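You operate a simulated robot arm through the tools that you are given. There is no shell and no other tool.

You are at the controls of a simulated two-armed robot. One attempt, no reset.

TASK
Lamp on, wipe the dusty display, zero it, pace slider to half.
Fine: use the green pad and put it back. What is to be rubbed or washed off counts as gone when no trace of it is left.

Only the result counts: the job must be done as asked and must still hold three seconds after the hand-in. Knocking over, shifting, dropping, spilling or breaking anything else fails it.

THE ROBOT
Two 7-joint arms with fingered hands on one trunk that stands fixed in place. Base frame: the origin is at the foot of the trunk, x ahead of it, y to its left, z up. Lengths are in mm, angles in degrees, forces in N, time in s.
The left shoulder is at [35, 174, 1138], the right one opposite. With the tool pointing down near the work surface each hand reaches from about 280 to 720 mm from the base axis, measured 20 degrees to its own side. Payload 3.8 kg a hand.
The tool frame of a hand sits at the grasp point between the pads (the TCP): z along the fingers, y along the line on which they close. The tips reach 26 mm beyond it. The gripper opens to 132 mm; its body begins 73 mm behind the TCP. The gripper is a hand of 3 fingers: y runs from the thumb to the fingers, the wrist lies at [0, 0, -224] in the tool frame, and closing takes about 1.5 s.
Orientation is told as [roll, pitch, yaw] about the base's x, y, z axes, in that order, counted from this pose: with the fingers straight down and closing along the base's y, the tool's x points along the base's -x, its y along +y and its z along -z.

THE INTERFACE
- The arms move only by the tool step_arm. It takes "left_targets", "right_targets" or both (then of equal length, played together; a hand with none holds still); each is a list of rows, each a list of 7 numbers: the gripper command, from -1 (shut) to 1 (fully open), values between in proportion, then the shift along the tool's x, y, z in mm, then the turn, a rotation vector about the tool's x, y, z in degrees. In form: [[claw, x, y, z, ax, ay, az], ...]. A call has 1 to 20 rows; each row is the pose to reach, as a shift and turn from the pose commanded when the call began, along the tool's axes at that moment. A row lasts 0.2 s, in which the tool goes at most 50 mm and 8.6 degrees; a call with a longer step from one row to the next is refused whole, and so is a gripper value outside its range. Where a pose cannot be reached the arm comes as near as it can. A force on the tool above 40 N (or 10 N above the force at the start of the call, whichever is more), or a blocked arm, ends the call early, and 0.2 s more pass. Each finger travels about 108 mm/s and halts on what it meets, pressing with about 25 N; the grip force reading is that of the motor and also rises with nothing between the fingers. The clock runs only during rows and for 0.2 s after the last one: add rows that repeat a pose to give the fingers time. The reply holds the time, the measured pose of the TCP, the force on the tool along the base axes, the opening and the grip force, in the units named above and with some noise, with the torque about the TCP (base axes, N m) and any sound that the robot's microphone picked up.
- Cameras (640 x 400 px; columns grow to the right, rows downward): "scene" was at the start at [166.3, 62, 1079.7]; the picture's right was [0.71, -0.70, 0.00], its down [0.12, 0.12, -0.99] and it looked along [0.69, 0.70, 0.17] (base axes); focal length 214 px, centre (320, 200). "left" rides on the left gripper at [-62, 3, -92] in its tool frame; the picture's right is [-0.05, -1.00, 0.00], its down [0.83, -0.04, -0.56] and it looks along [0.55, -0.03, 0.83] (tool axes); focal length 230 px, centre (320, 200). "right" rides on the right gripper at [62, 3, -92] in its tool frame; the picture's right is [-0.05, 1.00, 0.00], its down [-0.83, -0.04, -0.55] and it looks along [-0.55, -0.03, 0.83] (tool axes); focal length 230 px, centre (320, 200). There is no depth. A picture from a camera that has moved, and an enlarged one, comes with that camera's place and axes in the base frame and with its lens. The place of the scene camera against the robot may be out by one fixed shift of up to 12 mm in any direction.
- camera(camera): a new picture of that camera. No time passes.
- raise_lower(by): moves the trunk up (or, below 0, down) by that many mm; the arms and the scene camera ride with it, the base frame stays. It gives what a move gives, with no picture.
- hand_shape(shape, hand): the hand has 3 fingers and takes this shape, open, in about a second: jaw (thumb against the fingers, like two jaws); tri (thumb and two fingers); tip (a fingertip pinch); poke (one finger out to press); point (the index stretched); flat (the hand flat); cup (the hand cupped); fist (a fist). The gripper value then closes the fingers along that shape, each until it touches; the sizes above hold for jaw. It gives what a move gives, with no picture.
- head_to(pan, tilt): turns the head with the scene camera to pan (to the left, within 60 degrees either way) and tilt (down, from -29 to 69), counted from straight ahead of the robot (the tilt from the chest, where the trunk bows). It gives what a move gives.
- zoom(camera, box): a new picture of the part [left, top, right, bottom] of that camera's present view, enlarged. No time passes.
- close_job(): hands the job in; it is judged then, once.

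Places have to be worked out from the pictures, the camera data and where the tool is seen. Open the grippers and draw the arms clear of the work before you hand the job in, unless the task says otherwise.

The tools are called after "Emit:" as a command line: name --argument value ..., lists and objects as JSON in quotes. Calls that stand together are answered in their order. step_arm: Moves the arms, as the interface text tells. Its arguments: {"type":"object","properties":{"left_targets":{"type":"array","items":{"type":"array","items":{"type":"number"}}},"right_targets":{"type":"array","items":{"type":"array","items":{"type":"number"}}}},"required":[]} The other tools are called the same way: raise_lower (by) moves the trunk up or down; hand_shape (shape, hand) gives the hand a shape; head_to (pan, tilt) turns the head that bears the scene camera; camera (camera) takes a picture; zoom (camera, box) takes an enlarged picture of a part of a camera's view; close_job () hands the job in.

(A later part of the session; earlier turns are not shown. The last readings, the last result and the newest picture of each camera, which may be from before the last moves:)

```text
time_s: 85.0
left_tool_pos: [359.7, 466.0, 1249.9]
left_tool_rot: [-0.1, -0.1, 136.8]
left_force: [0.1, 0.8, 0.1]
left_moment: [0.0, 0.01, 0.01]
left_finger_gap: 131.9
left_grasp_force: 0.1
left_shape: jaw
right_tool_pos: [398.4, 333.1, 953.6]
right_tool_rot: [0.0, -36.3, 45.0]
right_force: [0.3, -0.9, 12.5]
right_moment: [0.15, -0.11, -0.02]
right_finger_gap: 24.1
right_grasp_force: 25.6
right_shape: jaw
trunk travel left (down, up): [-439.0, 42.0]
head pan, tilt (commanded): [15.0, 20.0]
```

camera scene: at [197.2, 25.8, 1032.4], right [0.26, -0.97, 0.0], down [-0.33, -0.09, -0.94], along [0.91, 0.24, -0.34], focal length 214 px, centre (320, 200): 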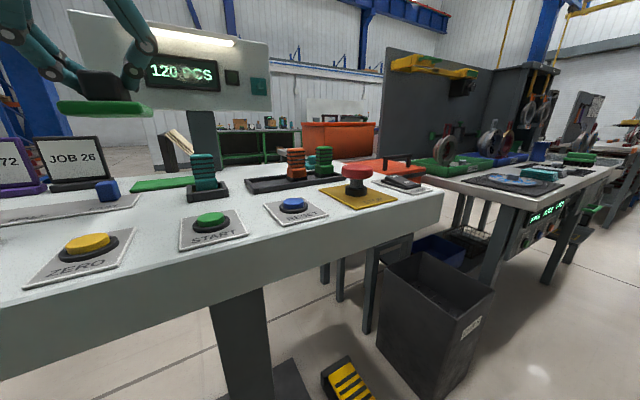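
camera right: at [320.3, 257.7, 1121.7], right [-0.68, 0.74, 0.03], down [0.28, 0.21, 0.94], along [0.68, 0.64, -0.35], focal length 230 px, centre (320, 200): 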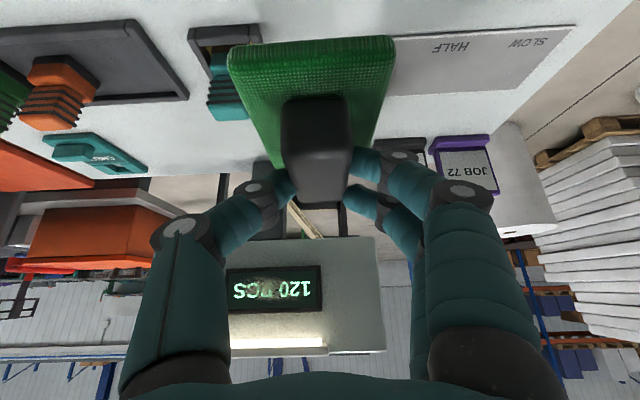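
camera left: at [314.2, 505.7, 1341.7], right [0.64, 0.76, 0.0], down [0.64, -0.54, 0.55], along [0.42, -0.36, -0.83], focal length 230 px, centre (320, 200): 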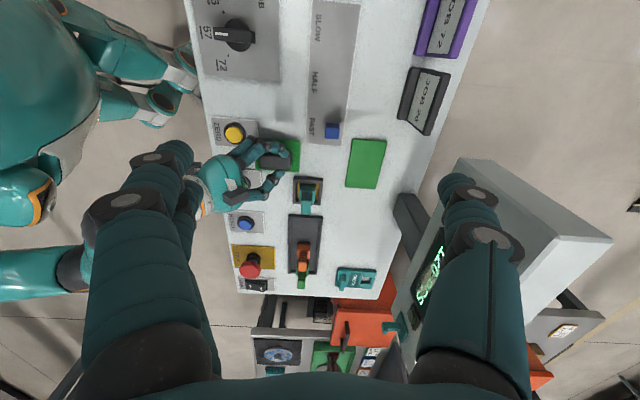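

It is on the table (12 N). I relieve the pressure, open the fingers and back the right hand off along its approach line.

Emit:
step_arm --right_targets '[[-1, -0.9, 0, -1.2, 0, 0, 0], [-0.6, -0.9, 0, -1.2, 0, 0, 0], [-0.2, -0.9, 0, -1.2, 0, 0, 0], [0.2, -0.9, 0, -1.2, 0, 0, 0], [0.3, -0.9, 0, -1.2, 0, 0, 0], [0.3, -1, 0, -20, 0, 0, 0], [0.3, -1, 0, -50, 0, 0, 0], [0.3, -1, 0, -90, 0, 0, 0]]'

Emit:
zoom --camera "left" --box '[200, 90, 400, 215]'

Emit:
camera --camera "right"

```text
time_s: 86.8
left_tool_pos: [360.9, 467.3, 1248.6]
left_tool_rot: [0.0, -0.1, 136.9]
left_force: [-0.3, -0.9, -0.1]
left_moment: [0.01, 0.0, 0.01]
left_finger_gap: 132.2
left_grasp_force: 0.0
left_shape: jaw
right_tool_pos: [360.8, 293.2, 1023.9]
right_tool_rot: [0.0, -36.0, 44.9]
right_force: [-0.5, -0.3, -0.1]
right_moment: [0.0, 0.02, 0.02]
right_finger_gap: 85.5
right_grasp_force: 0.0
right_shape: jaw
trunk travel left (down, up): [-439.0, 42.0]
head pan, tilt (commanded): [15.0, 20.0]
```

```text
3.20 times, centred on (300, 152) of left
camera zoom: at [313.8, 505.3, 1342.1], right [0.64, 0.76, 0.0], down [0.64, -0.54, 0.55], along [0.42, -0.36, -0.83], focal length 736 px, centre (384, 352)
```

zoom: 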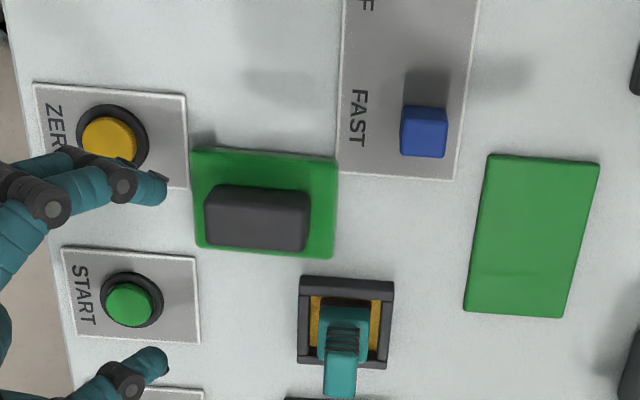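

```text
taken
camera right: at [286.1, 222.0, 1064.2], right [-0.68, 0.74, 0.03], down [0.28, 0.21, 0.94], along [0.68, 0.64, -0.35], focal length 230 px, centre (320, 200)
```

right: 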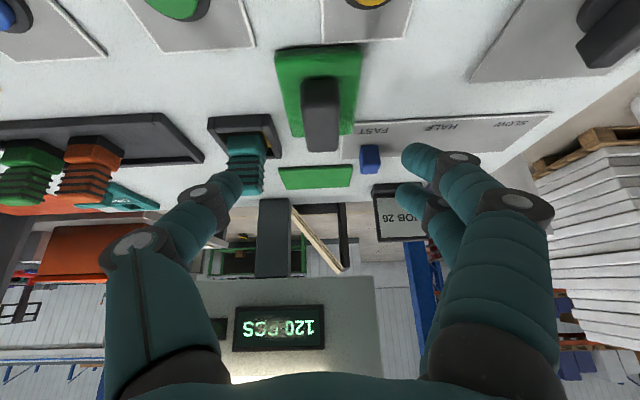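

The pad sits aligned on the free patch, centre near u=519, v=49. I withdraw the right arm up and over to its side to make room for the left.

Emit:
step_arm --right_targets '[[0.3, -23.5, 0, -32, 0, 0, 0], [0.3, -47, 0, -65, 0, 0, 0], [0.3, -25, -36, -81, 0, 0, 0], [0.3, -3, -72, -97, 0, 0, 0], [0.3, 19, -108, -113, 0, 0, 0], [0.3, 41, -144, -129, 0, 0, 0], [0.3, 63, -180, -145, 0, 0, 0], [0.3, 86, -217, -161, 0, 0, 0], [0.3, 108, -253, -177, 0, 0, 0], [0.3, 130, -289, -193, 0, 0, 0], [0.3, 152, -325, -209, 0, 0, 0], [0.3, 174, -361, -225, 0, 0, 0], [0.3, 195, -397, -241, 0, 0, 0]]'

Emit:
camera --camera "left"

```text
time_s: 89.6
left_tool_pos: [360.8, 466.0, 1249.7]
left_tool_rot: [-0.1, -0.1, 136.9]
left_force: [0.0, 0.0, 0.5]
left_moment: [-0.01, 0.01, -0.04]
left_finger_gap: 132.0
left_grasp_force: 0.1
left_shape: jaw
right_tool_pos: [430.1, -196.2, 1105.9]
right_tool_rot: [0.0, -36.1, 45.0]
right_force: [-0.4, 0.4, 0.6]
right_moment: [0.04, 0.0, -0.01]
right_finger_gap: 85.5
right_grasp_force: 0.1
right_shape: jaw
trunk travel left (down, up): [-439.0, 42.0]
head pan, tilt (commanded): [15.0, 20.0]
```

```text
taken
camera left: at [313.7, 505.0, 1342.2], right [0.64, 0.76, 0.0], down [0.64, -0.54, 0.55], along [0.42, -0.36, -0.83], focal length 230 px, centre (320, 200)
```

left: 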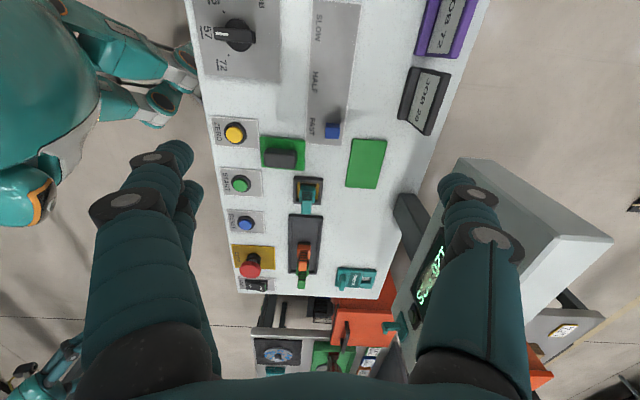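

Now the left hand: turn to yaw 45° (fingers closing across the grip) and move above the pad at about (402,331), at z≈1020.

Emit:
step_arm --left_targets '[[0.5, 10, 6, 19, 0, 0, 7.7], [0.2, 20, 12, 38, 0, 0, 15.3], [0.1, 30, 18, 57, 0, 0, 23], [0.1, 41, 24, 77, 0, 0, 30.7], [0.1, 51, 30, 96, 0, 0, 38.3], [0.1, 61, 35, 115, 0, 0, 46], [0.1, 71, 41, 134, 0, 0, 53.7], [0.1, 81, 47, 153, 0, 0, 61.3], [0.1, 91, 53, 172, 0, 0, 69], [0.1, 101, 59, 192, 0, 0, 76.7], [0.1, 112, 65, 211, 0, 0, 84.3], [0.1, 121.8, 70.9, 230, 0, 0, 92], [0.1, 121.8, 70.9, 230, 0, 0, 92]]'

Emit:
camera --camera "left"

Emit:
head_to --pan 50 --tilt 20

Emit:
camera --camera "scene"

```text
time_s: 92.4
left_tool_pos: [399.1, 334.2, 1020.5]
left_tool_rot: [0.1, 0.1, 44.7]
left_force: [-0.4, -0.7, -0.2]
left_moment: [0.03, 0.0, 0.0]
left_finger_gap: 73.1
left_grasp_force: 0.1
left_shape: jaw
right_tool_pos: [430.0, -195.3, 1106.1]
right_tool_rot: [0.0, -36.0, 44.9]
right_force: [0.2, 0.1, 0.3]
right_moment: [0.0, -0.01, 0.01]
right_finger_gap: 85.5
right_grasp_force: 0.0
right_shape: jaw
trunk travel left (down, up): [-439.0, 42.0]
head pan, tilt (commanded): [15.0, 20.0]
```

```text
taken
camera left: at [440.3, 379.8, 1111.7], right [0.74, -0.67, 0.0], down [-0.56, -0.62, 0.56], along [-0.37, -0.41, -0.83], focal length 230 px, centre (320, 200)
```

left: 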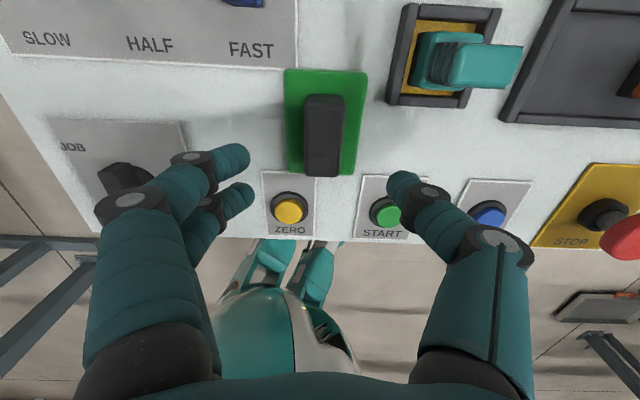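

```text
time_s: 93.4
left_tool_pos: [399.4, 335.6, 1019.7]
left_tool_rot: [0.2, 0.0, 44.9]
left_force: [0.1, -0.2, -0.9]
left_moment: [0.0, 0.04, -0.01]
left_finger_gap: 73.2
left_grasp_force: 0.1
left_shape: jaw
right_tool_pos: [432.1, -194.8, 1105.9]
right_tool_rot: [0.0, -36.0, 45.0]
right_force: [0.1, 0.3, -0.1]
right_moment: [-0.02, 0.01, 0.0]
right_finger_gap: 85.6
right_grasp_force: 0.0
right_shape: jaw
trunk travel left (down, up): [-439.0, 42.0]
head pan, tilt (commanded): [50.0, 20.0]
```

```text
taken
camera scene: at [166.9, 73.2, 1032.5], right [0.77, -0.64, 0.0], down [-0.22, -0.26, -0.94], along [0.6, 0.72, -0.34], focal length 214 px, centre (320, 200)
```

scene: 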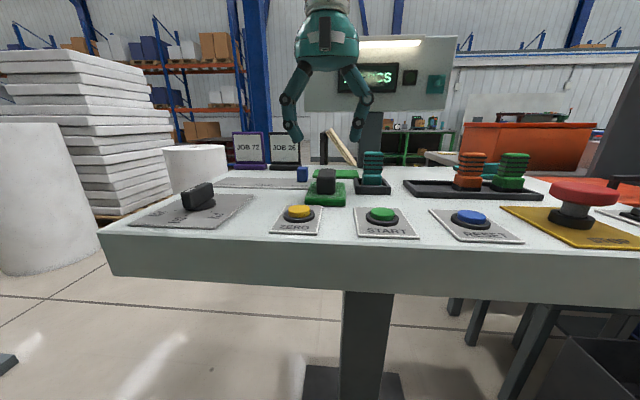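

The left hand is above the pad. I zoom its camera to align with the handle.

Emit:
zoom --camera "left" --box '[220, 40, 440, 200]'

Emit:
zoom --camera "scene" --box '[260, 80, 420, 240]'

```text
2.50 times, centred on (330, 120) of left
camera zoom: at [440.4, 380.0, 1111.9], right [0.74, -0.67, 0.0], down [-0.56, -0.62, 0.56], along [-0.37, -0.41, -0.83], focal length 575 px, centre (295, 400)
```

zoom: 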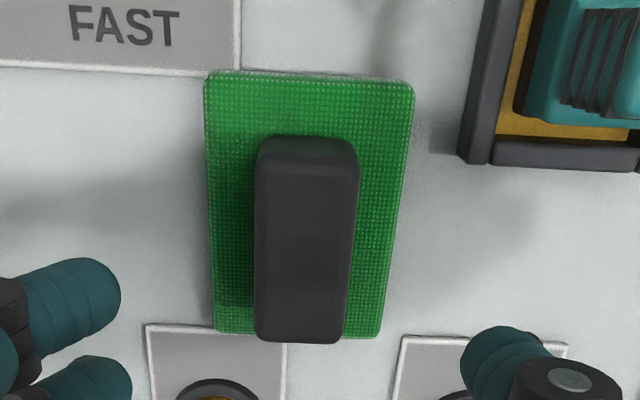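

```text
2.50 times, centred on (340, 160) of scene
camera zoom: at [166.9, 73.2, 1032.5], right [0.77, -0.64, 0.0], down [-0.22, -0.26, -0.94], along [0.6, 0.72, -0.34], focal length 536 px, centre (270, 300)
```

zoom: 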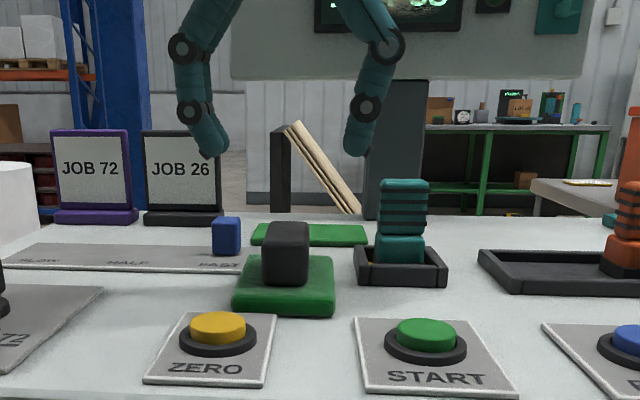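

The handle centre is at u=518, v=48; the hand needs 3 mm sideways. I lower onto the grip.

Emit:
step_arm --left_targets '[[0.1, 0.5, -1.5, 25, 0, 0, 0], [0.1, 1.3, -2.9, 50, 0, 0, 0], [0.1, 1.3, -2.9, 65, 0, 0, 0], [0.1, 1.3, -2.9, 73, 0, 0, 0], [0.1, 1.3, -2.9, 77, 0, 0, 0]]'

Emit:
camera --camera "left"

Emit:
zoom --camera "scene" --box '[260, 80, 420, 240]'

```text
time_s: 94.6
left_tool_pos: [401.7, 331.6, 944.3]
left_tool_rot: [0.1, 0.0, 44.9]
left_force: [-1.3, -0.6, 0.4]
left_moment: [-0.03, 0.02, -0.01]
left_finger_gap: 73.5
left_grasp_force: 0.0
left_shape: jaw
right_tool_pos: [432.1, -195.0, 1105.2]
right_tool_rot: [-0.1, -36.0, 44.9]
right_force: [0.3, -0.2, 0.6]
right_moment: [-0.01, 0.04, 0.03]
right_finger_gap: 85.2
right_grasp_force: 0.0
right_shape: jaw
trunk travel left (down, up): [-439.0, 42.0]
head pan, tilt (commanded): [50.0, 20.0]
```

```text
taken
camera left: at [442.7, 375.6, 1035.6], right [0.74, -0.67, 0.0], down [-0.56, -0.62, 0.56], along [-0.37, -0.41, -0.83], focal length 230 px, centre (320, 200)
```

left: 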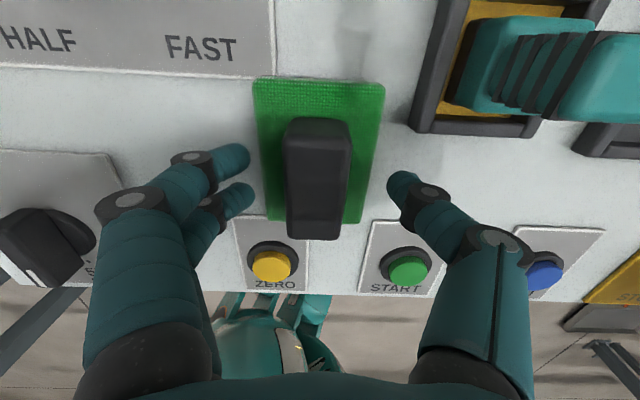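

```text
2.50 times, centred on (340, 160) of scene
camera zoom: at [166.8, 73.2, 1032.6], right [0.77, -0.64, 0.0], down [-0.22, -0.26, -0.94], along [0.6, 0.72, -0.34], focal length 536 px, centre (270, 300)
```

zoom: 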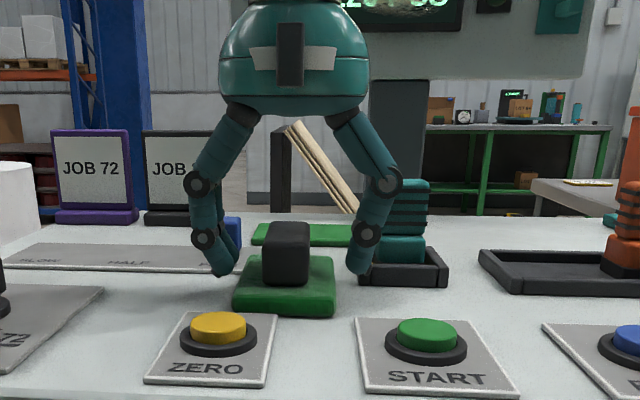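

Comparing with the earlier contacts, the fingertips reach about 35 mm below the TCP, so here they are level with the sole's top. I rise 4 mm and then close on the grip.

Emit:
step_arm --left_targets '[[0.1, 0, 0, -4.5, 0, 0, 0], [-0.1, 0, 0, -4.5, 0, 0, 0], [-0.4, 0, 0, -4.5, 0, 0, 0], [-0.7, 0, 0, -4.5, 0, 0, 0], [-1, 0, 0, -4.5, 0, 0, 0], [-1, 0, 0, -4.5, 0, 0, 0], [-1, 0, 0, -4.5, 0, 0, 0], [-1, 0, 0, -4.5, 0, 0, 0]]'

Emit:
camera --camera "left"

Emit:
zoom --camera "scene" --box '[260, 80, 420, 240]'

```text
time_s: 96.4
left_tool_pos: [401.0, 330.7, 948.3]
left_tool_rot: [0.0, -0.1, 44.9]
left_force: [0.1, 0.2, -0.9]
left_moment: [-0.02, 0.0, 0.0]
left_finger_gap: 24.1
left_grasp_force: 24.8
left_shape: jaw
right_tool_pos: [431.0, -194.8, 1106.7]
right_tool_rot: [0.0, -36.0, 44.9]
right_force: [0.6, -0.5, 0.1]
right_moment: [0.0, 0.0, 0.01]
right_finger_gap: 85.6
right_grasp_force: 0.1
right_shape: jaw
trunk travel left (down, up): [-439.0, 42.0]
head pan, tilt (commanded): [50.0, 20.0]
```

```text
taken
camera left: at [442.5, 375.8, 1040.0], right [0.74, -0.67, 0.0], down [-0.56, -0.62, 0.56], along [-0.37, -0.41, -0.83], focal length 230 px, centre (320, 200)
```

left: 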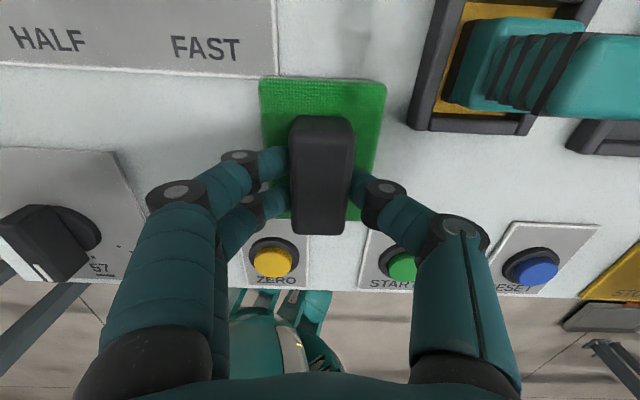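

```text
2.50 times, centred on (340, 160) of scene
camera zoom: at [166.8, 73.3, 1032.5], right [0.77, -0.64, 0.0], down [-0.22, -0.26, -0.94], along [0.6, 0.72, -0.34], focal length 536 px, centre (270, 300)
```

zoom: 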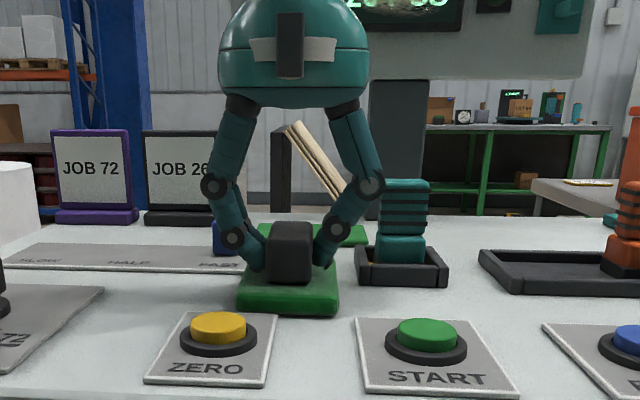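

All three fingers hold the grip (24 mm, 25 N). I lift the pad straight up 140 mm.

Emit:
step_arm --left_targets '[[-1, 0, 0, -10, 0, 0, 0], [-1, 0, 0, -40, 0, 0, 0], [-1, 0, 0, -75, 0, 0, 0], [-1, 0, 0, -110, 0, 0, 0], [-1, 0, 0, -140, 0, 0, 0]]'

Emit:
camera --camera "scene"

```text
time_s: 97.6
left_tool_pos: [397.9, 330.8, 1087.8]
left_tool_rot: [0.1, 0.0, 44.8]
left_force: [-0.1, 1.1, -1.4]
left_moment: [-0.01, 0.01, 0.01]
left_finger_gap: 24.0
left_grasp_force: 25.0
left_shape: jaw
right_tool_pos: [430.6, -194.7, 1106.4]
right_tool_rot: [0.0, -35.9, 44.9]
right_force: [-0.4, 0.1, 0.0]
right_moment: [-0.01, 0.03, 0.01]
right_finger_gap: 85.0
right_grasp_force: 0.0
right_shape: jaw
trunk travel left (down, up): [-439.0, 42.0]
head pan, tilt (commanded): [50.0, 20.0]
```

```text
taken
camera scene: at [166.7, 73.0, 1032.6], right [0.77, -0.64, 0.0], down [-0.22, -0.26, -0.94], along [0.6, 0.72, -0.34], focal length 214 px, centre (320, 200)
```

scene: 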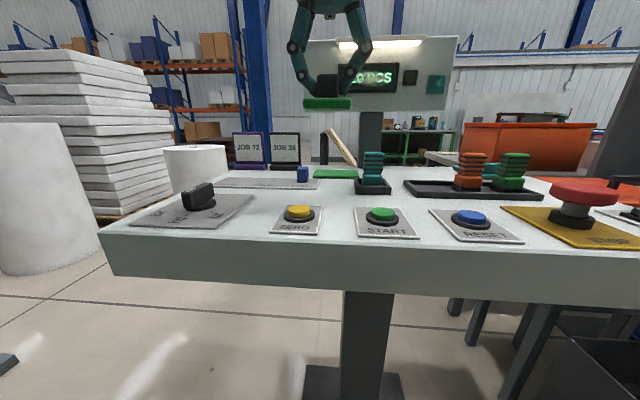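

The pad hangs level below the left hand. I swing the hand from pointing down to pointing at the display, moving toward (u=650, v=115, z=1125).

Emit:
step_arm --left_targets '[[-1, -11, -6, -3, 0, -7.5, 0], [-1, -22, -11, -6, 0, -15, 0], [-1, -34, -17, -9, 0, -22.5, 0], [-1, -45, -23, -12, 0, -30, 0], [-1, -56, -28, -15, 0, -37.5, 0], [-1, -67, -34, -18, 0, -45, 0], [-1, -79, -40, -22, 0, -52.5, 0], [-1, -90, -45, -25, 0, -60, 0], [-1, -101, -51, -28, 0, -67.5, 0], [-1, -112, -57, -31, 0, -75, 0], [-1, -124, -62, -34, 0, -82.5, 0], [-1, -135, -68, -37, 0, -90, 0], [-1, -135, -68, -37, 0, -90, 0]]'

Emit:
camera --camera "scene"

Emit:
camera --camera "left"

```text
time_s: 100.4
left_tool_pos: [542.6, 378.4, 1124.7]
left_tool_rot: [160.0, -89.9, -115.1]
left_force: [-0.3, 0.0, -1.6]
left_moment: [-0.01, 0.01, 0.02]
left_finger_gap: 23.9
left_grasp_force: 25.2
left_shape: jaw
right_tool_pos: [431.3, -195.1, 1106.0]
right_tool_rot: [0.0, -36.0, 45.0]
right_force: [-0.1, -0.6, 0.7]
right_moment: [0.01, -0.01, 0.02]
right_finger_gap: 85.5
right_grasp_force: 0.2
right_shape: jaw
trunk travel left (down, up): [-439.0, 42.0]
head pan, tilt (commanded): [50.0, 20.0]
```

```text
taken
camera scene: at [166.5, 73.1, 1032.7], right [0.77, -0.64, 0.0], down [-0.22, -0.26, -0.94], along [0.6, 0.72, -0.34], focal length 214 px, centre (320, 200)
```

scene: 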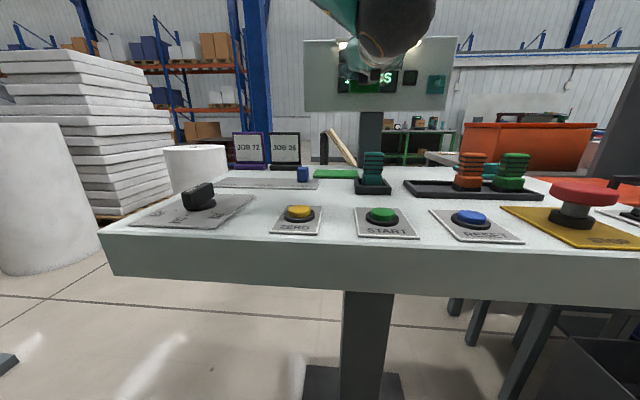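

```text
taken
camera left: at [476.5, 315.8, 1186.1], right [0.7, -0.71, 0.05], down [-0.36, -0.42, -0.83], along [0.61, 0.57, -0.55], focal length 230 px, centre (320, 200)
```

left: 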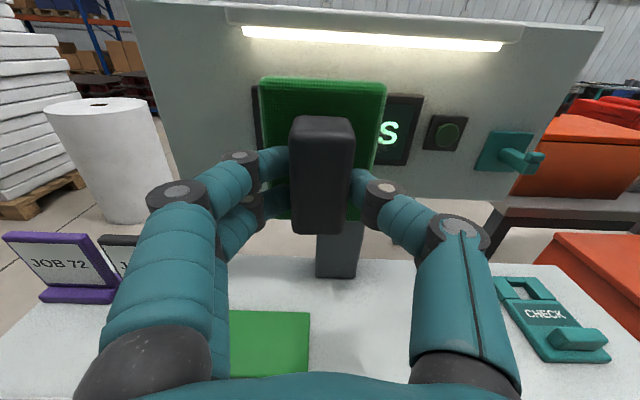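

The hand points at the display with the pad upright in front of it, no reach warning. From this view the display centre is near u=768, v=130, z=1125. I centre on it and approach in stages.

Emit:
step_arm --left_targets '[[-1, 0.5, -7, 15, 0, 0, 0], [-1, 1.2, -14.4, 30, 0, 0, 0], [-1, 1.2, -14.4, 42, 0, 0, 0], [-1, 1.2, -14.4, 50, 0, 0, 0]]'

Emit:
camera --camera "left"

```text
time_s: 101.4
left_tool_pos: [589.9, 403.1, 1122.8]
left_tool_rot: [80.2, -89.9, -35.2]
left_force: [0.5, -0.5, -0.8]
left_moment: [-0.02, -0.01, -0.01]
left_finger_gap: 24.0
left_grasp_force: 25.1
left_shape: jaw
right_tool_pos: [431.3, -195.0, 1106.7]
right_tool_rot: [0.0, -36.0, 45.0]
right_force: [0.1, 0.4, 0.2]
right_moment: [-0.01, 0.0, 0.0]
right_finger_gap: 85.3
right_grasp_force: 0.0
right_shape: jaw
trunk travel left (down, up): [-439.0, 42.0]
head pan, tilt (commanded): [50.0, 20.0]
```

```text
taken
camera left: at [522.8, 339.4, 1184.6], right [0.7, -0.71, 0.05], down [-0.36, -0.42, -0.83], along [0.61, 0.57, -0.55], focal length 230 px, centre (320, 200)
```

left: 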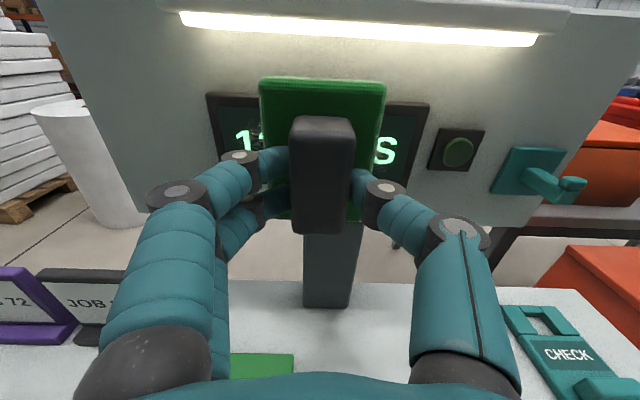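

The pad faces the display squarely, about 14 mm from it. I close the gap gently.

Emit:
step_arm --left_targets '[[-1, 0, 0, 5, 0, 0, 0], [-1, 0, 0, 9, 0, 0, 0], [-1, 0, 0, 12, 0, 0, 0]]'

```text
time_s: 102.2
left_tool_pos: [596.8, 412.2, 1123.3]
left_tool_rot: [90.2, -89.9, -45.3]
left_force: [0.2, -0.9, -0.1]
left_moment: [0.0, 0.03, -0.01]
left_finger_gap: 23.8
left_grasp_force: 25.1
left_shape: jaw
right_tool_pos: [431.7, -195.0, 1106.1]
right_tool_rot: [0.0, -36.1, 44.9]
right_force: [-1.2, -0.7, -0.1]
right_moment: [-0.02, 0.01, 0.01]
right_finger_gap: 85.7
right_grasp_force: 0.0
right_shape: jaw
trunk travel left (down, up): [-439.0, 42.0]
head pan, tilt (commanded): [50.0, 20.0]
```

No contact yet at u≈713. I continue in 2 mm steps.

Emit:
step_arm --left_targets '[[-1, 0, 0, 2, 0, 0, 0], [-1, 0, 0, 4, 0, 0, 0], [-1, 0, 0, 6, 0, 0, 0]]'

```text
time_s: 103.0
left_tool_pos: [603.0, 414.1, 1124.5]
left_tool_rot: [78.2, -90.0, -33.4]
left_force: [-3.6, -1.4, 0.0]
left_moment: [-0.04, 0.01, 0.06]
left_finger_gap: 24.2
left_grasp_force: 25.3
left_shape: jaw
right_tool_pos: [431.7, -194.8, 1107.6]
right_tool_rot: [0.0, -36.0, 44.8]
right_force: [-0.6, -0.4, 0.1]
right_moment: [0.0, 0.01, 0.01]
right_finger_gap: 85.4
right_grasp_force: 0.1
right_shape: jaw
trunk travel left (down, up): [-439.0, 42.0]
head pan, tilt (commanded): [50.0, 20.0]
```

Contact: about 4 N against the display at u≈719. I press 2 mm further and rub sideways across the whole screen and back.

Emit:
step_arm --left_targets '[[-1, 0, 0, 1.5, 0, 0, 0], [-1, 0, 0, 2.5, 0, 0, 0], [-1, 0, -12, 2.5, 0, 0, 0], [-1, 0, -24, 2.5, 0, 0, 0], [-1, 0, -34, 2.5, 0, 0, 0], [-1, 0, -40, 2.5, 0, 0, 0], [-1, 0, -30, 2.5, 0, 0, 0], [-1, 0, -18, 2.5, 0, 0, 0], [-1, 0, -6, 2.5, 0, 0, 0], [-1, 0, 6, 2.5, 0, 0, 0], [-1, 0, 18, 2.5, 0, 0, 0], [-1, 0, 30, 2.5, 0, 0, 0], [-1, 0, 42, 2.5, 0, 0, 0], [-1, 0, 30, 2.5, 0, 0, 0], [-1, 0, 18, 2.5, 0, 0, 0], [-1, 0, 6, 2.5, 0, 0, 0], [-1, 0, 0, 2.5, 0, 0, 0]]'

Emit:
camera --camera "left"

```text
time_s: 106.6
left_tool_pos: [604.0, 416.7, 1124.9]
left_tool_rot: [139.6, -89.8, -94.8]
left_force: [-13.5, -7.0, -0.2]
left_moment: [0.0, 0.0, 0.23]
left_finger_gap: 26.4
left_grasp_force: 24.6
left_shape: jaw
left hand out of reach, approached as far as the arm can: row 5, 6, 7
right_tool_pos: [430.3, -195.1, 1106.5]
right_tool_rot: [0.0, -36.1, 45.0]
right_force: [-0.3, -0.1, -0.3]
right_moment: [-0.01, -0.02, 0.01]
right_finger_gap: 85.6
right_grasp_force: 0.0
right_shape: jaw
trunk travel left (down, up): [-439.0, 42.0]
head pan, tilt (commanded): [50.0, 20.0]
```

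```text
taken
camera left: at [536.2, 352.9, 1186.2], right [0.7, -0.71, 0.05], down [-0.36, -0.42, -0.83], along [0.61, 0.57, -0.55], focal length 230 px, centre (320, 200)
```

left: 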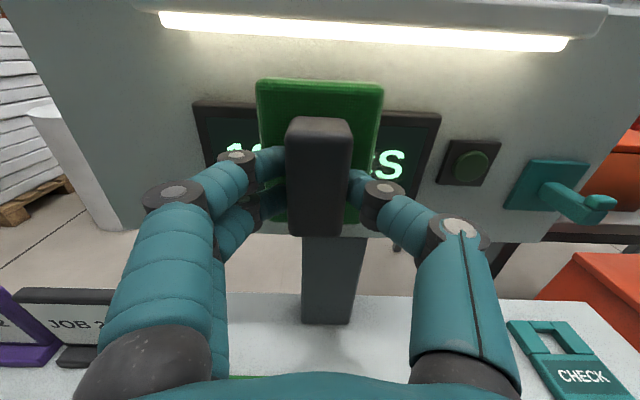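

The sweep ran, though a few rows toward +v hit a reach limit. I back the pad off and look at the display for remaining dust.

Emit:
step_arm --left_targets '[[-1, 0, 0, -10, 0, 0, 0], [-1, 0, 20, -35, 0, 0, 0], [-1, 0, 50, -60, 0, 0, 0], [-1, 0, 85, -75, 0, 0, 0]]'

Emit:
camera --camera "left"

Emit:
camera --camera "right"

Emit:
camera --camera "scene"

```text
time_s: 107.6
left_tool_pos: [491.1, 425.0, 1123.3]
left_tool_rot: [54.1, -89.9, -9.2]
left_force: [-0.6, -0.6, -0.8]
left_moment: [0.03, 0.04, -0.01]
left_finger_gap: 25.6
left_grasp_force: 25.0
left_shape: jaw
right_tool_pos: [430.3, -194.2, 1106.9]
right_tool_rot: [0.0, -36.0, 45.1]
right_force: [-0.6, 0.4, 0.6]
right_moment: [-0.01, -0.03, -0.02]
right_finger_gap: 85.6
right_grasp_force: 0.1
right_shape: jaw
trunk travel left (down, up): [-439.0, 42.0]
head pan, tilt (commanded): [50.0, 20.0]
```

```text
taken
camera left: at [423.2, 361.7, 1184.6], right [0.71, -0.71, 0.05], down [-0.36, -0.42, -0.83], along [0.61, 0.57, -0.55], focal length 230 px, centre (320, 200)
```

left: 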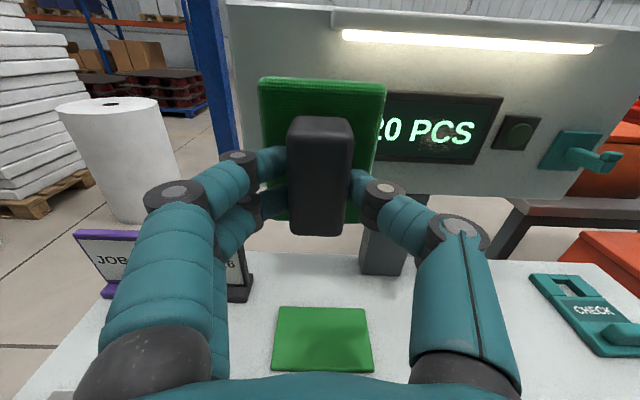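

```text
taken
camera right: at [355.3, -265.2, 1145.5], right [-0.68, 0.74, 0.03], down [0.27, 0.21, 0.94], along [0.68, 0.64, -0.35], focal length 230 px, centre (320, 200)
```

right: 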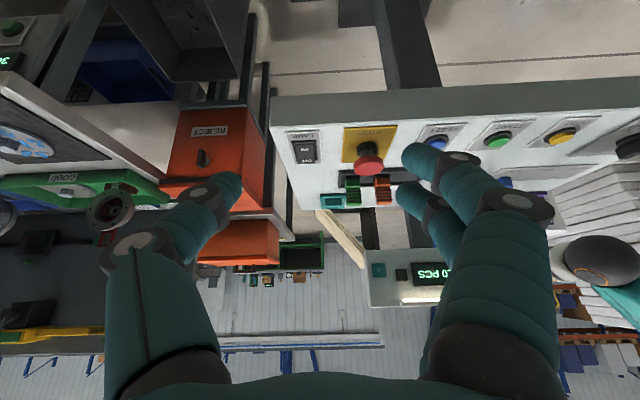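

```text
taken
camera scene: at [166.2, 73.5, 1032.7], right [0.77, -0.64, 0.0], down [-0.22, -0.26, -0.94], along [0.6, 0.72, -0.34], focal length 214 px, centre (320, 200)
```

scene: 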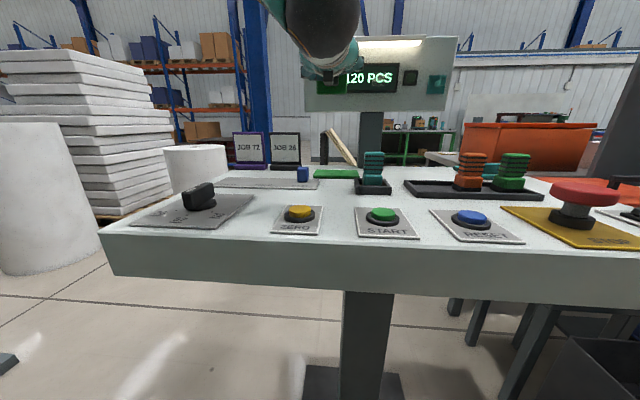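

Much of the dust looks gone. I zoom on the display from both cameras to find traces.

Emit:
zoom --camera "left" --box '[370, 80, 530, 180]'

Emit:
zoom --camera "scene" --box '[320, 50, 420, 112]'

Emit:
zoom --camera "right" --box '[360, 240, 460, 302]'

```text
4.00 times, centred on (450, 130) of left
camera zoom: at [423.2, 361.7, 1184.6], right [0.71, -0.71, 0.05], down [-0.36, -0.42, -0.83], along [0.61, 0.57, -0.55], focal length 920 px, centre (-200, 480)
```

zoom: 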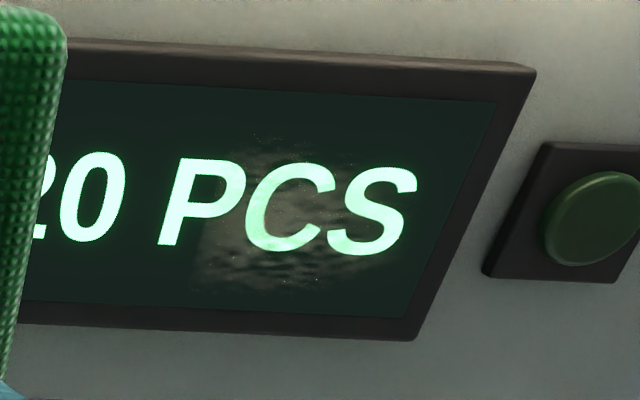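

```text
6.40 times, centred on (370, 81) of scene
camera zoom: at [166.2, 73.5, 1032.7], right [0.77, -0.64, 0.0], down [-0.22, -0.26, -0.94], along [0.6, 0.72, -0.34], focal length 1373 px, centre (0, 962)
```

zoom: 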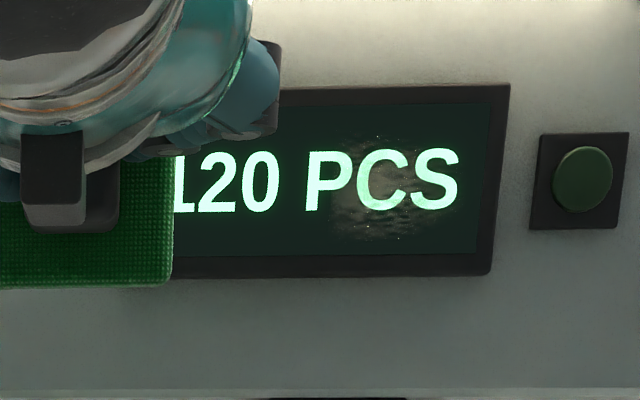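

```text
6.40 times, centred on (410, 271) of right
camera zoom: at [355.3, -265.2, 1145.5], right [-0.68, 0.74, 0.03], down [0.27, 0.21, 0.94], along [0.68, 0.64, -0.35], focal length 1472 px, centre (-256, -254)
```

zoom: 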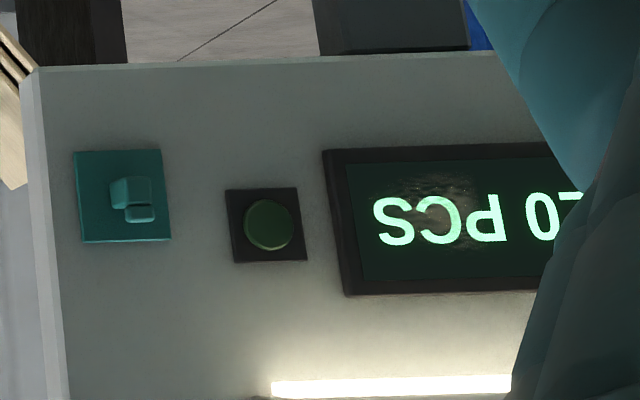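

The left part is clean but dust remains on the right (v≈143–195), where my reach ends near v=158. I roll the hand 90° so the pad's 88 mm side lies horizontally and covers further right.

Emit:
step_arm --left_targets '[[-1, 0, 0, 0, 0, 0, -8.2], [-1, 0, 0, 0, 0, 0, -16.4], [-1, 0, 0, 0, 0, 0, -24.5], [-1, 0, 0, 0, 0, 0, -32.7], [-1, 0, 0, 0, 0, 0, -40.9], [-1, 0, 0, 0, 0, 0, -49.1], [-1, 0, 0, 0, 0, 0, -57.3], [-1, 0, 0, 0, 0, 0, -65.5], [-1, 0, 0, 0, 0, 0, -73.6], [-1, 0, 0, 0, 0, 0, -81.8], [-1, 0, 0, 0, 0, 0, -90]]'

Emit:
camera --camera "left"

Emit:
camera --camera "scene"

```text
time_s: 110.0
left_tool_pos: [490.7, 425.4, 1124.3]
left_tool_rot: [-90.0, 0.0, 134.8]
left_force: [-0.3, 0.0, -0.5]
left_moment: [-0.01, 0.07, 0.03]
left_finger_gap: 25.5
left_grasp_force: 25.3
left_shape: jaw
right_tool_pos: [430.4, -195.2, 1106.2]
right_tool_rot: [0.0, -36.0, 44.9]
right_force: [0.0, -0.8, -0.6]
right_moment: [0.03, -0.01, 0.0]
right_finger_gap: 85.3
right_grasp_force: 0.1
right_shape: jaw
trunk travel left (down, up): [-439.0, 42.0]
head pan, tilt (commanded): [50.0, 20.0]
```

```text
taken
camera left: at [382.7, 402.9, 1119.6], right [-0.04, 0.04, 1.0], down [0.19, -0.98, 0.04], along [0.98, 0.19, 0.03], focal length 230 px, centre (320, 200)
```

left: 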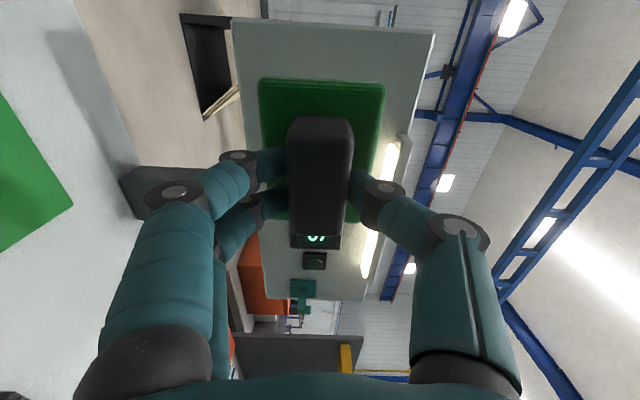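

```text
taken
camera scene: at [166.8, 73.3, 1032.5], right [0.77, -0.64, 0.0], down [-0.22, -0.26, -0.94], along [0.6, 0.72, -0.34], focal length 214 px, centre (320, 200)
```

scene: 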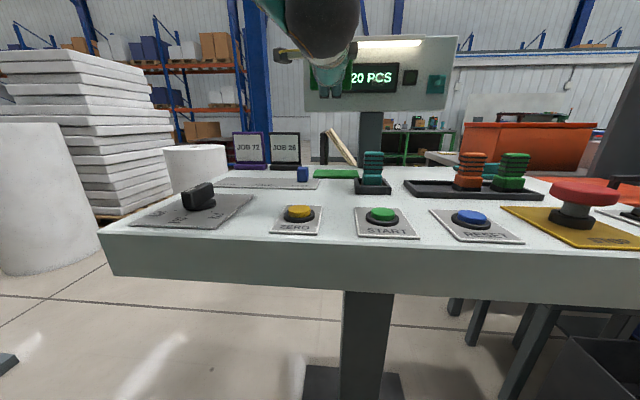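

The pad is now long side horizontal. I bring it in front of the right half of the display (v≈150).

Emit:
step_arm --left_targets '[[-1, 30, 0, 10, 0, 0, 0], [-1, 60, 0, 20, 0, 0, 0], [-1, 90, 0, 35, 0, 0, 0], [-1, 104, 0, 52, 0, 0, 0], [-1, 104, 0, 58, 0, 0, 0]]'

Emit:
camera --camera "left"

```text
time_s: 111.2
left_tool_pos: [607.1, 391.8, 1121.5]
left_tool_rot: [-90.0, -0.1, 134.9]
left_force: [0.1, -0.1, -0.1]
left_moment: [-0.01, 0.01, 0.02]
left_finger_gap: 25.3
left_grasp_force: 24.0
left_shape: jaw
right_tool_pos: [430.9, -194.8, 1106.9]
right_tool_rot: [0.0, -36.0, 44.9]
right_force: [-1.2, -0.3, 0.4]
right_moment: [0.0, -0.01, 0.0]
right_finger_gap: 85.6
right_grasp_force: 0.0
right_shape: jaw
trunk travel left (down, up): [-439.0, 42.0]
head pan, tilt (commanded): [50.0, 20.0]
```

```text
taken
camera left: at [498.5, 369.5, 1119.1], right [-0.03, 0.04, 1.0], down [0.19, -0.98, 0.04], along [0.98, 0.19, 0.03], focal length 230 px, centre (320, 200)
```

left: 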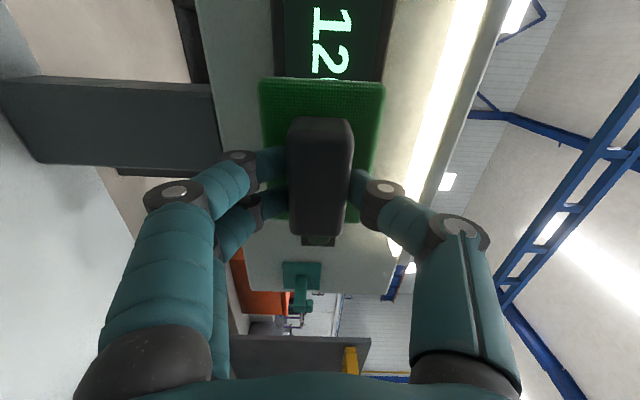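

Reached v≈152 without limits. I raise 3 mm to centre on the screen height and go to contact.

Emit:
step_arm --left_targets '[[-1, 0, -3, 5, 0, 0, 0], [-1, 0, -3, 9, 0, 0, 0], [-1, 0, -3, 11, 0, 0, 0], [-1, 0, -3, 13, 0, 0, 0]]'

```text
time_s: 112.2
left_tool_pos: [616.1, 401.8, 1127.2]
left_tool_rot: [-90.0, -0.1, 135.0]
left_force: [-0.3, 1.1, -1.2]
left_moment: [0.0, 0.01, 0.0]
left_finger_gap: 25.9
left_grasp_force: 25.1
left_shape: jaw
right_tool_pos: [431.9, -194.8, 1106.8]
right_tool_rot: [0.0, -35.9, 44.9]
right_force: [0.4, -0.4, 0.0]
right_moment: [-0.02, -0.01, -0.04]
right_finger_gap: 85.3
right_grasp_force: 0.1
right_shape: jaw
trunk travel left (down, up): [-439.0, 42.0]
head pan, tilt (commanded): [50.0, 20.0]
```

Not yet touching. I continue in small steps.

Emit:
step_arm --left_targets '[[-1, 0, 1, 2, 0, 0, 0], [-1, 0, 1, 3.5, 0, 0, 0], [-1, 0, 1, 5, 0, 0, 0]]'

```text
time_s: 113.0
left_tool_pos: [617.3, 402.7, 1125.8]
left_tool_rot: [-90.0, -0.2, 134.8]
left_force: [-12.8, -8.5, -1.6]
left_moment: [-0.06, 0.06, 0.01]
left_finger_gap: 25.6
left_grasp_force: 24.1
left_shape: jaw
right_tool_pos: [429.7, -196.6, 1106.3]
right_tool_rot: [0.0, -36.1, 44.9]
right_force: [0.2, -0.1, 0.7]
right_moment: [-0.01, 0.02, 0.03]
right_finger_gap: 85.3
right_grasp_force: 0.0
right_shape: jaw
trunk travel left (down, up): [-439.0, 42.0]
head pan, tilt (commanded): [50.0, 20.0]
```

Firm contact, 15 N, with the pressure well centred. I rub right and left several times with small height changes.

Emit:
step_arm --left_targets '[[-1, 6, 0, 0, 0, 0, 0], [-1, -6, 0, 0, 0, 0, 0], [-1, -18, 0, 0, 0, 0, 0], [-1, -30, 0, 0, 0, 0, 0], [-1, -42, 0, 0, 0, 0, 0], [-1, -54, 0, 0, 0, 0, 0], [-1, -42, 0, 0, 0, 0, 0], [-1, -30, 0, 0, 0, 0, 0], [-1, -18, 0, 0, 0, 0, 0], [-1, -6, 0, 0, 0, 0, 0], [-1, 6, 0, 0, 0, 0, 0], [-1, 6, -6, 0, 0, 0, 0], [-1, -6, -6, 0, 0, 0, 0], [-1, -18, -6, 0, 0, 0, 0], [-1, -30, -6, 0, 0, 0, 0], [-1, -18, -3, 0, 0, 0, 0], [-1, -6, 0, 0, 0, 0, 0], [-1, 6, 3, 0, 0, 0, 0], [-1, -6, 6, 0, 0, 0, 0], [-1, 0, 6, 0, 0, 0, 0]]'

```text
time_s: 117.2
left_tool_pos: [616.7, 404.9, 1118.4]
left_tool_rot: [-90.1, -0.2, 135.0]
left_force: [-13.3, -7.3, -1.6]
left_moment: [-0.04, 0.07, 0.11]
left_finger_gap: 26.1
left_grasp_force: 24.9
left_shape: jaw
right_tool_pos: [430.5, -195.3, 1106.0]
right_tool_rot: [-0.1, -36.1, 45.0]
right_force: [0.8, 0.0, -0.6]
right_moment: [0.02, 0.01, 0.0]
right_finger_gap: 85.3
right_grasp_force: 0.2
right_shape: jaw
trunk travel left (down, up): [-439.0, 42.0]
head pan, tilt (commanded): [50.0, 20.0]
```

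The strokes went through at about 15 N. I back off to the left and inspect.

Emit:
step_arm --left_targets '[[-1, 0, -6, -12, 0, 0, 0], [-1, -20, -6, -35, 0, 0, 0], [-1, -55, -6, -60, 0, 0, 0], [-1, -95, -6, -75, 0, 0, 0], [-1, -130, -6, -85, 0, 0, 0]]'

Emit:
zoom --camera "scene" --box '[320, 50, 420, 112]'

Emit:
zoom --camera "right" --box '[360, 240, 460, 302]'

```text
time_s: 118.4
left_tool_pos: [466.4, 439.3, 1129.1]
left_tool_rot: [-90.0, 0.1, 134.9]
left_force: [-0.4, 0.2, -1.0]
left_moment: [-0.03, 0.02, 0.01]
left_finger_gap: 26.0
left_grasp_force: 24.9
left_shape: jaw
right_tool_pos: [431.2, -193.5, 1106.5]
right_tool_rot: [0.0, -36.0, 45.0]
right_force: [-0.7, 0.0, 0.3]
right_moment: [0.0, 0.01, 0.0]
right_finger_gap: 85.4
right_grasp_force: 0.1
right_shape: jaw
trunk travel left (down, up): [-439.0, 42.0]
head pan, tilt (commanded): [50.0, 20.0]
```

```text
6.40 times, centred on (370, 81) of scene
camera zoom: at [166.4, 73.8, 1032.6], right [0.77, -0.64, 0.0], down [-0.22, -0.26, -0.94], along [0.6, 0.72, -0.34], focal length 1373 px, centre (0, 962)
```

zoom: 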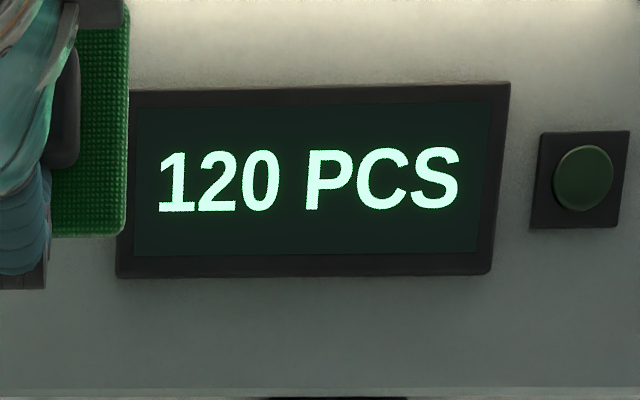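

```text
6.40 times, centred on (410, 271) of right
camera zoom: at [355.6, -264.9, 1145.5], right [-0.68, 0.74, 0.03], down [0.27, 0.21, 0.94], along [0.68, 0.64, -0.35], focal length 1472 px, centre (-256, -254)
```

zoom: 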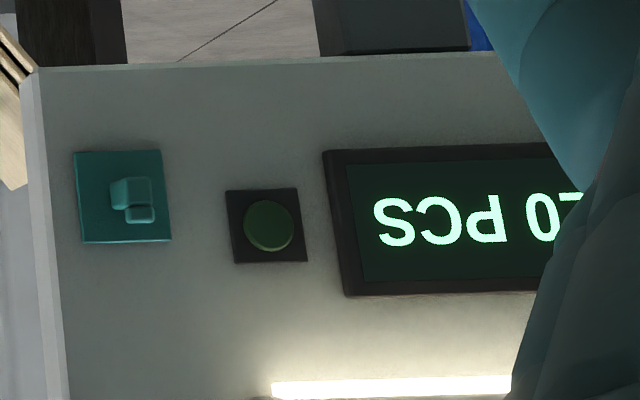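

The display looks clean. I zoom tighter on each half to make sure no specks remain.

Emit:
zoom --camera "scene" --box '[334, 58, 370, 96]'

Emit:
zoom --camera "scene" --box '[362, 58, 402, 96]'

```text
10.53 times, centred on (352, 77) of scene
camera zoom: at [166.4, 73.8, 1032.6], right [0.77, -0.64, 0.0], down [-0.22, -0.26, -0.94], along [0.6, 0.72, -0.34], focal length 2258 px, centre (-17, 1495)
```

zoom: 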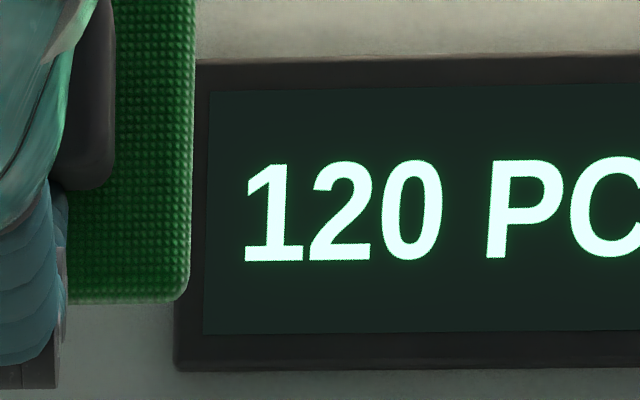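

```text
10.53 times, centred on (382, 77) of scene
camera zoom: at [166.4, 73.8, 1032.6], right [0.77, -0.64, 0.0], down [-0.22, -0.26, -0.94], along [0.6, 0.72, -0.34], focal length 2258 px, centre (-333, 1495)
```

zoom: 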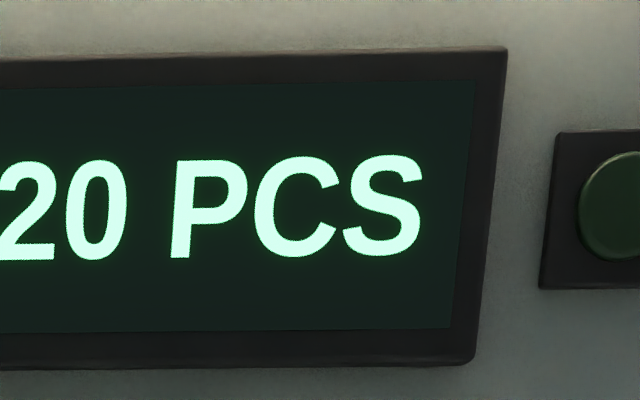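

No trace is left. Now I return the pad: first undo the roll, moving back in line with the staging spot.

Emit:
step_arm --left_targets '[[-1, 3, 0, 0, 0, 0, 8.2], [-1, 6, 0, 0, 0, 0, 16.4], [-1, 9, 0, 0, 0, 0, 24.5], [-1, 12, 0, 0, 0, 0, 32.7], [-1, 15, 0, 0, 0, 0, 40.9], [-1, 18, 0, 0, 0, 0, 49.1], [-1, 21, 0, 0, 0, 0, 57.3], [-1, 24, 0, 0, 0, 0, 65.5], [-1, 27, 0, 0, 0, 0, 73.6], [-1, 30, 0, 0, 0, 0, 81.8], [-1, 31, 0, 0, 0, 0, 90]]'

Emit:
step_arm --left_targets '[[-1, 3, 0, -10, 0, 7.5, 0], [-1, 6, 0, -20, 0, 15, 0], [-1, 9, 0, -30, 0, 22.5, 0], [-1, 12, 0, -41, 0, 30, 0], [-1, 15, 0, -51, 0, 37.5, 0], [-1, 18, 0, -61, 0, 45, 0], [-1, 21, 0, -71, 0, 52.5, 0], [-1, 24, 0, -82, 0, 60, 0], [-1, 27, 0, -92, 0, 67.5, 0], [-1, 30, 0, -102, 0, 75, 0], [-1, 34, 0, -112, 0, 82.5, 0], [-1, 39, 0, -122.6, 0, 90, 0], [-1, 39, 0, -122.6, 0, 90, 0]]'

Emit:
camera --camera "left"

Emit:
camera --camera "scene"

```text
time_s: 120.8
left_tool_pos: [487.5, 414.4, 1125.8]
left_tool_rot: [86.3, -89.6, -41.3]
left_force: [-0.9, -0.1, -0.9]
left_moment: [0.01, 0.0, -0.01]
left_finger_gap: 25.7
left_grasp_force: 25.4
left_shape: jaw
right_tool_pos: [431.4, -194.8, 1106.9]
right_tool_rot: [0.1, -36.0, 44.9]
right_force: [-1.0, -0.1, 0.3]
right_moment: [0.02, -0.01, 0.0]
right_finger_gap: 85.5
right_grasp_force: 0.0
right_shape: jaw
trunk travel left (down, up): [-439.0, 42.0]
head pan, tilt (commanded): [50.0, 20.0]
```

```text
time_s: 123.6
left_tool_pos: [400.6, 329.1, 1088.1]
left_tool_rot: [0.0, 0.1, 44.9]
left_force: [-0.1, 0.4, -0.9]
left_moment: [0.0, -0.03, 0.03]
left_finger_gap: 25.8
left_grasp_force: 25.0
left_shape: jaw
right_tool_pos: [430.3, -194.1, 1106.5]
right_tool_rot: [0.0, -36.0, 44.9]
right_force: [-0.2, 0.9, -0.9]
right_moment: [-0.01, 0.03, -0.02]
right_finger_gap: 85.4
right_grasp_force: 0.0
right_shape: jaw
trunk travel left (down, up): [-439.0, 42.0]
head pan, tilt (commanded): [50.0, 20.0]
```

```text
taken
camera left: at [443.1, 373.7, 1178.5], right [0.74, -0.67, 0.0], down [-0.56, -0.62, 0.56], along [-0.37, -0.41, -0.83], focal length 230 px, centre (320, 200)
```

left: 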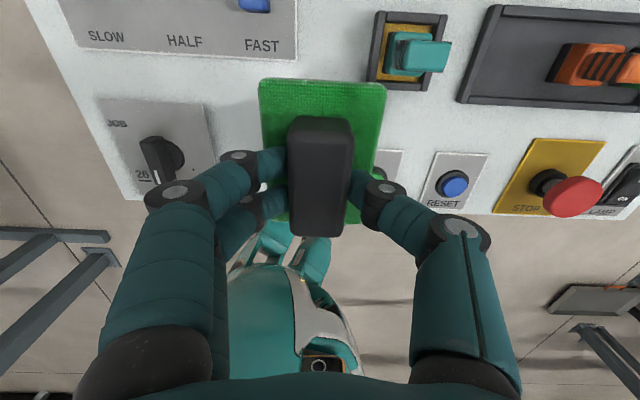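

```text
taken
camera scene: at [166.7, 73.2, 1032.6], right [0.77, -0.64, 0.0], down [-0.22, -0.26, -0.94], along [0.6, 0.72, -0.34], focal length 214 px, centre (320, 200)
```

scene: 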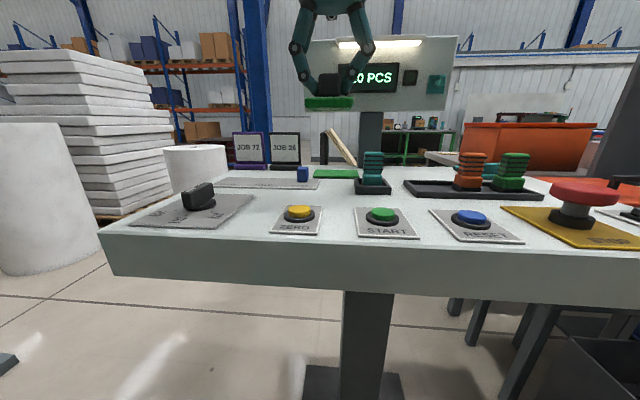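

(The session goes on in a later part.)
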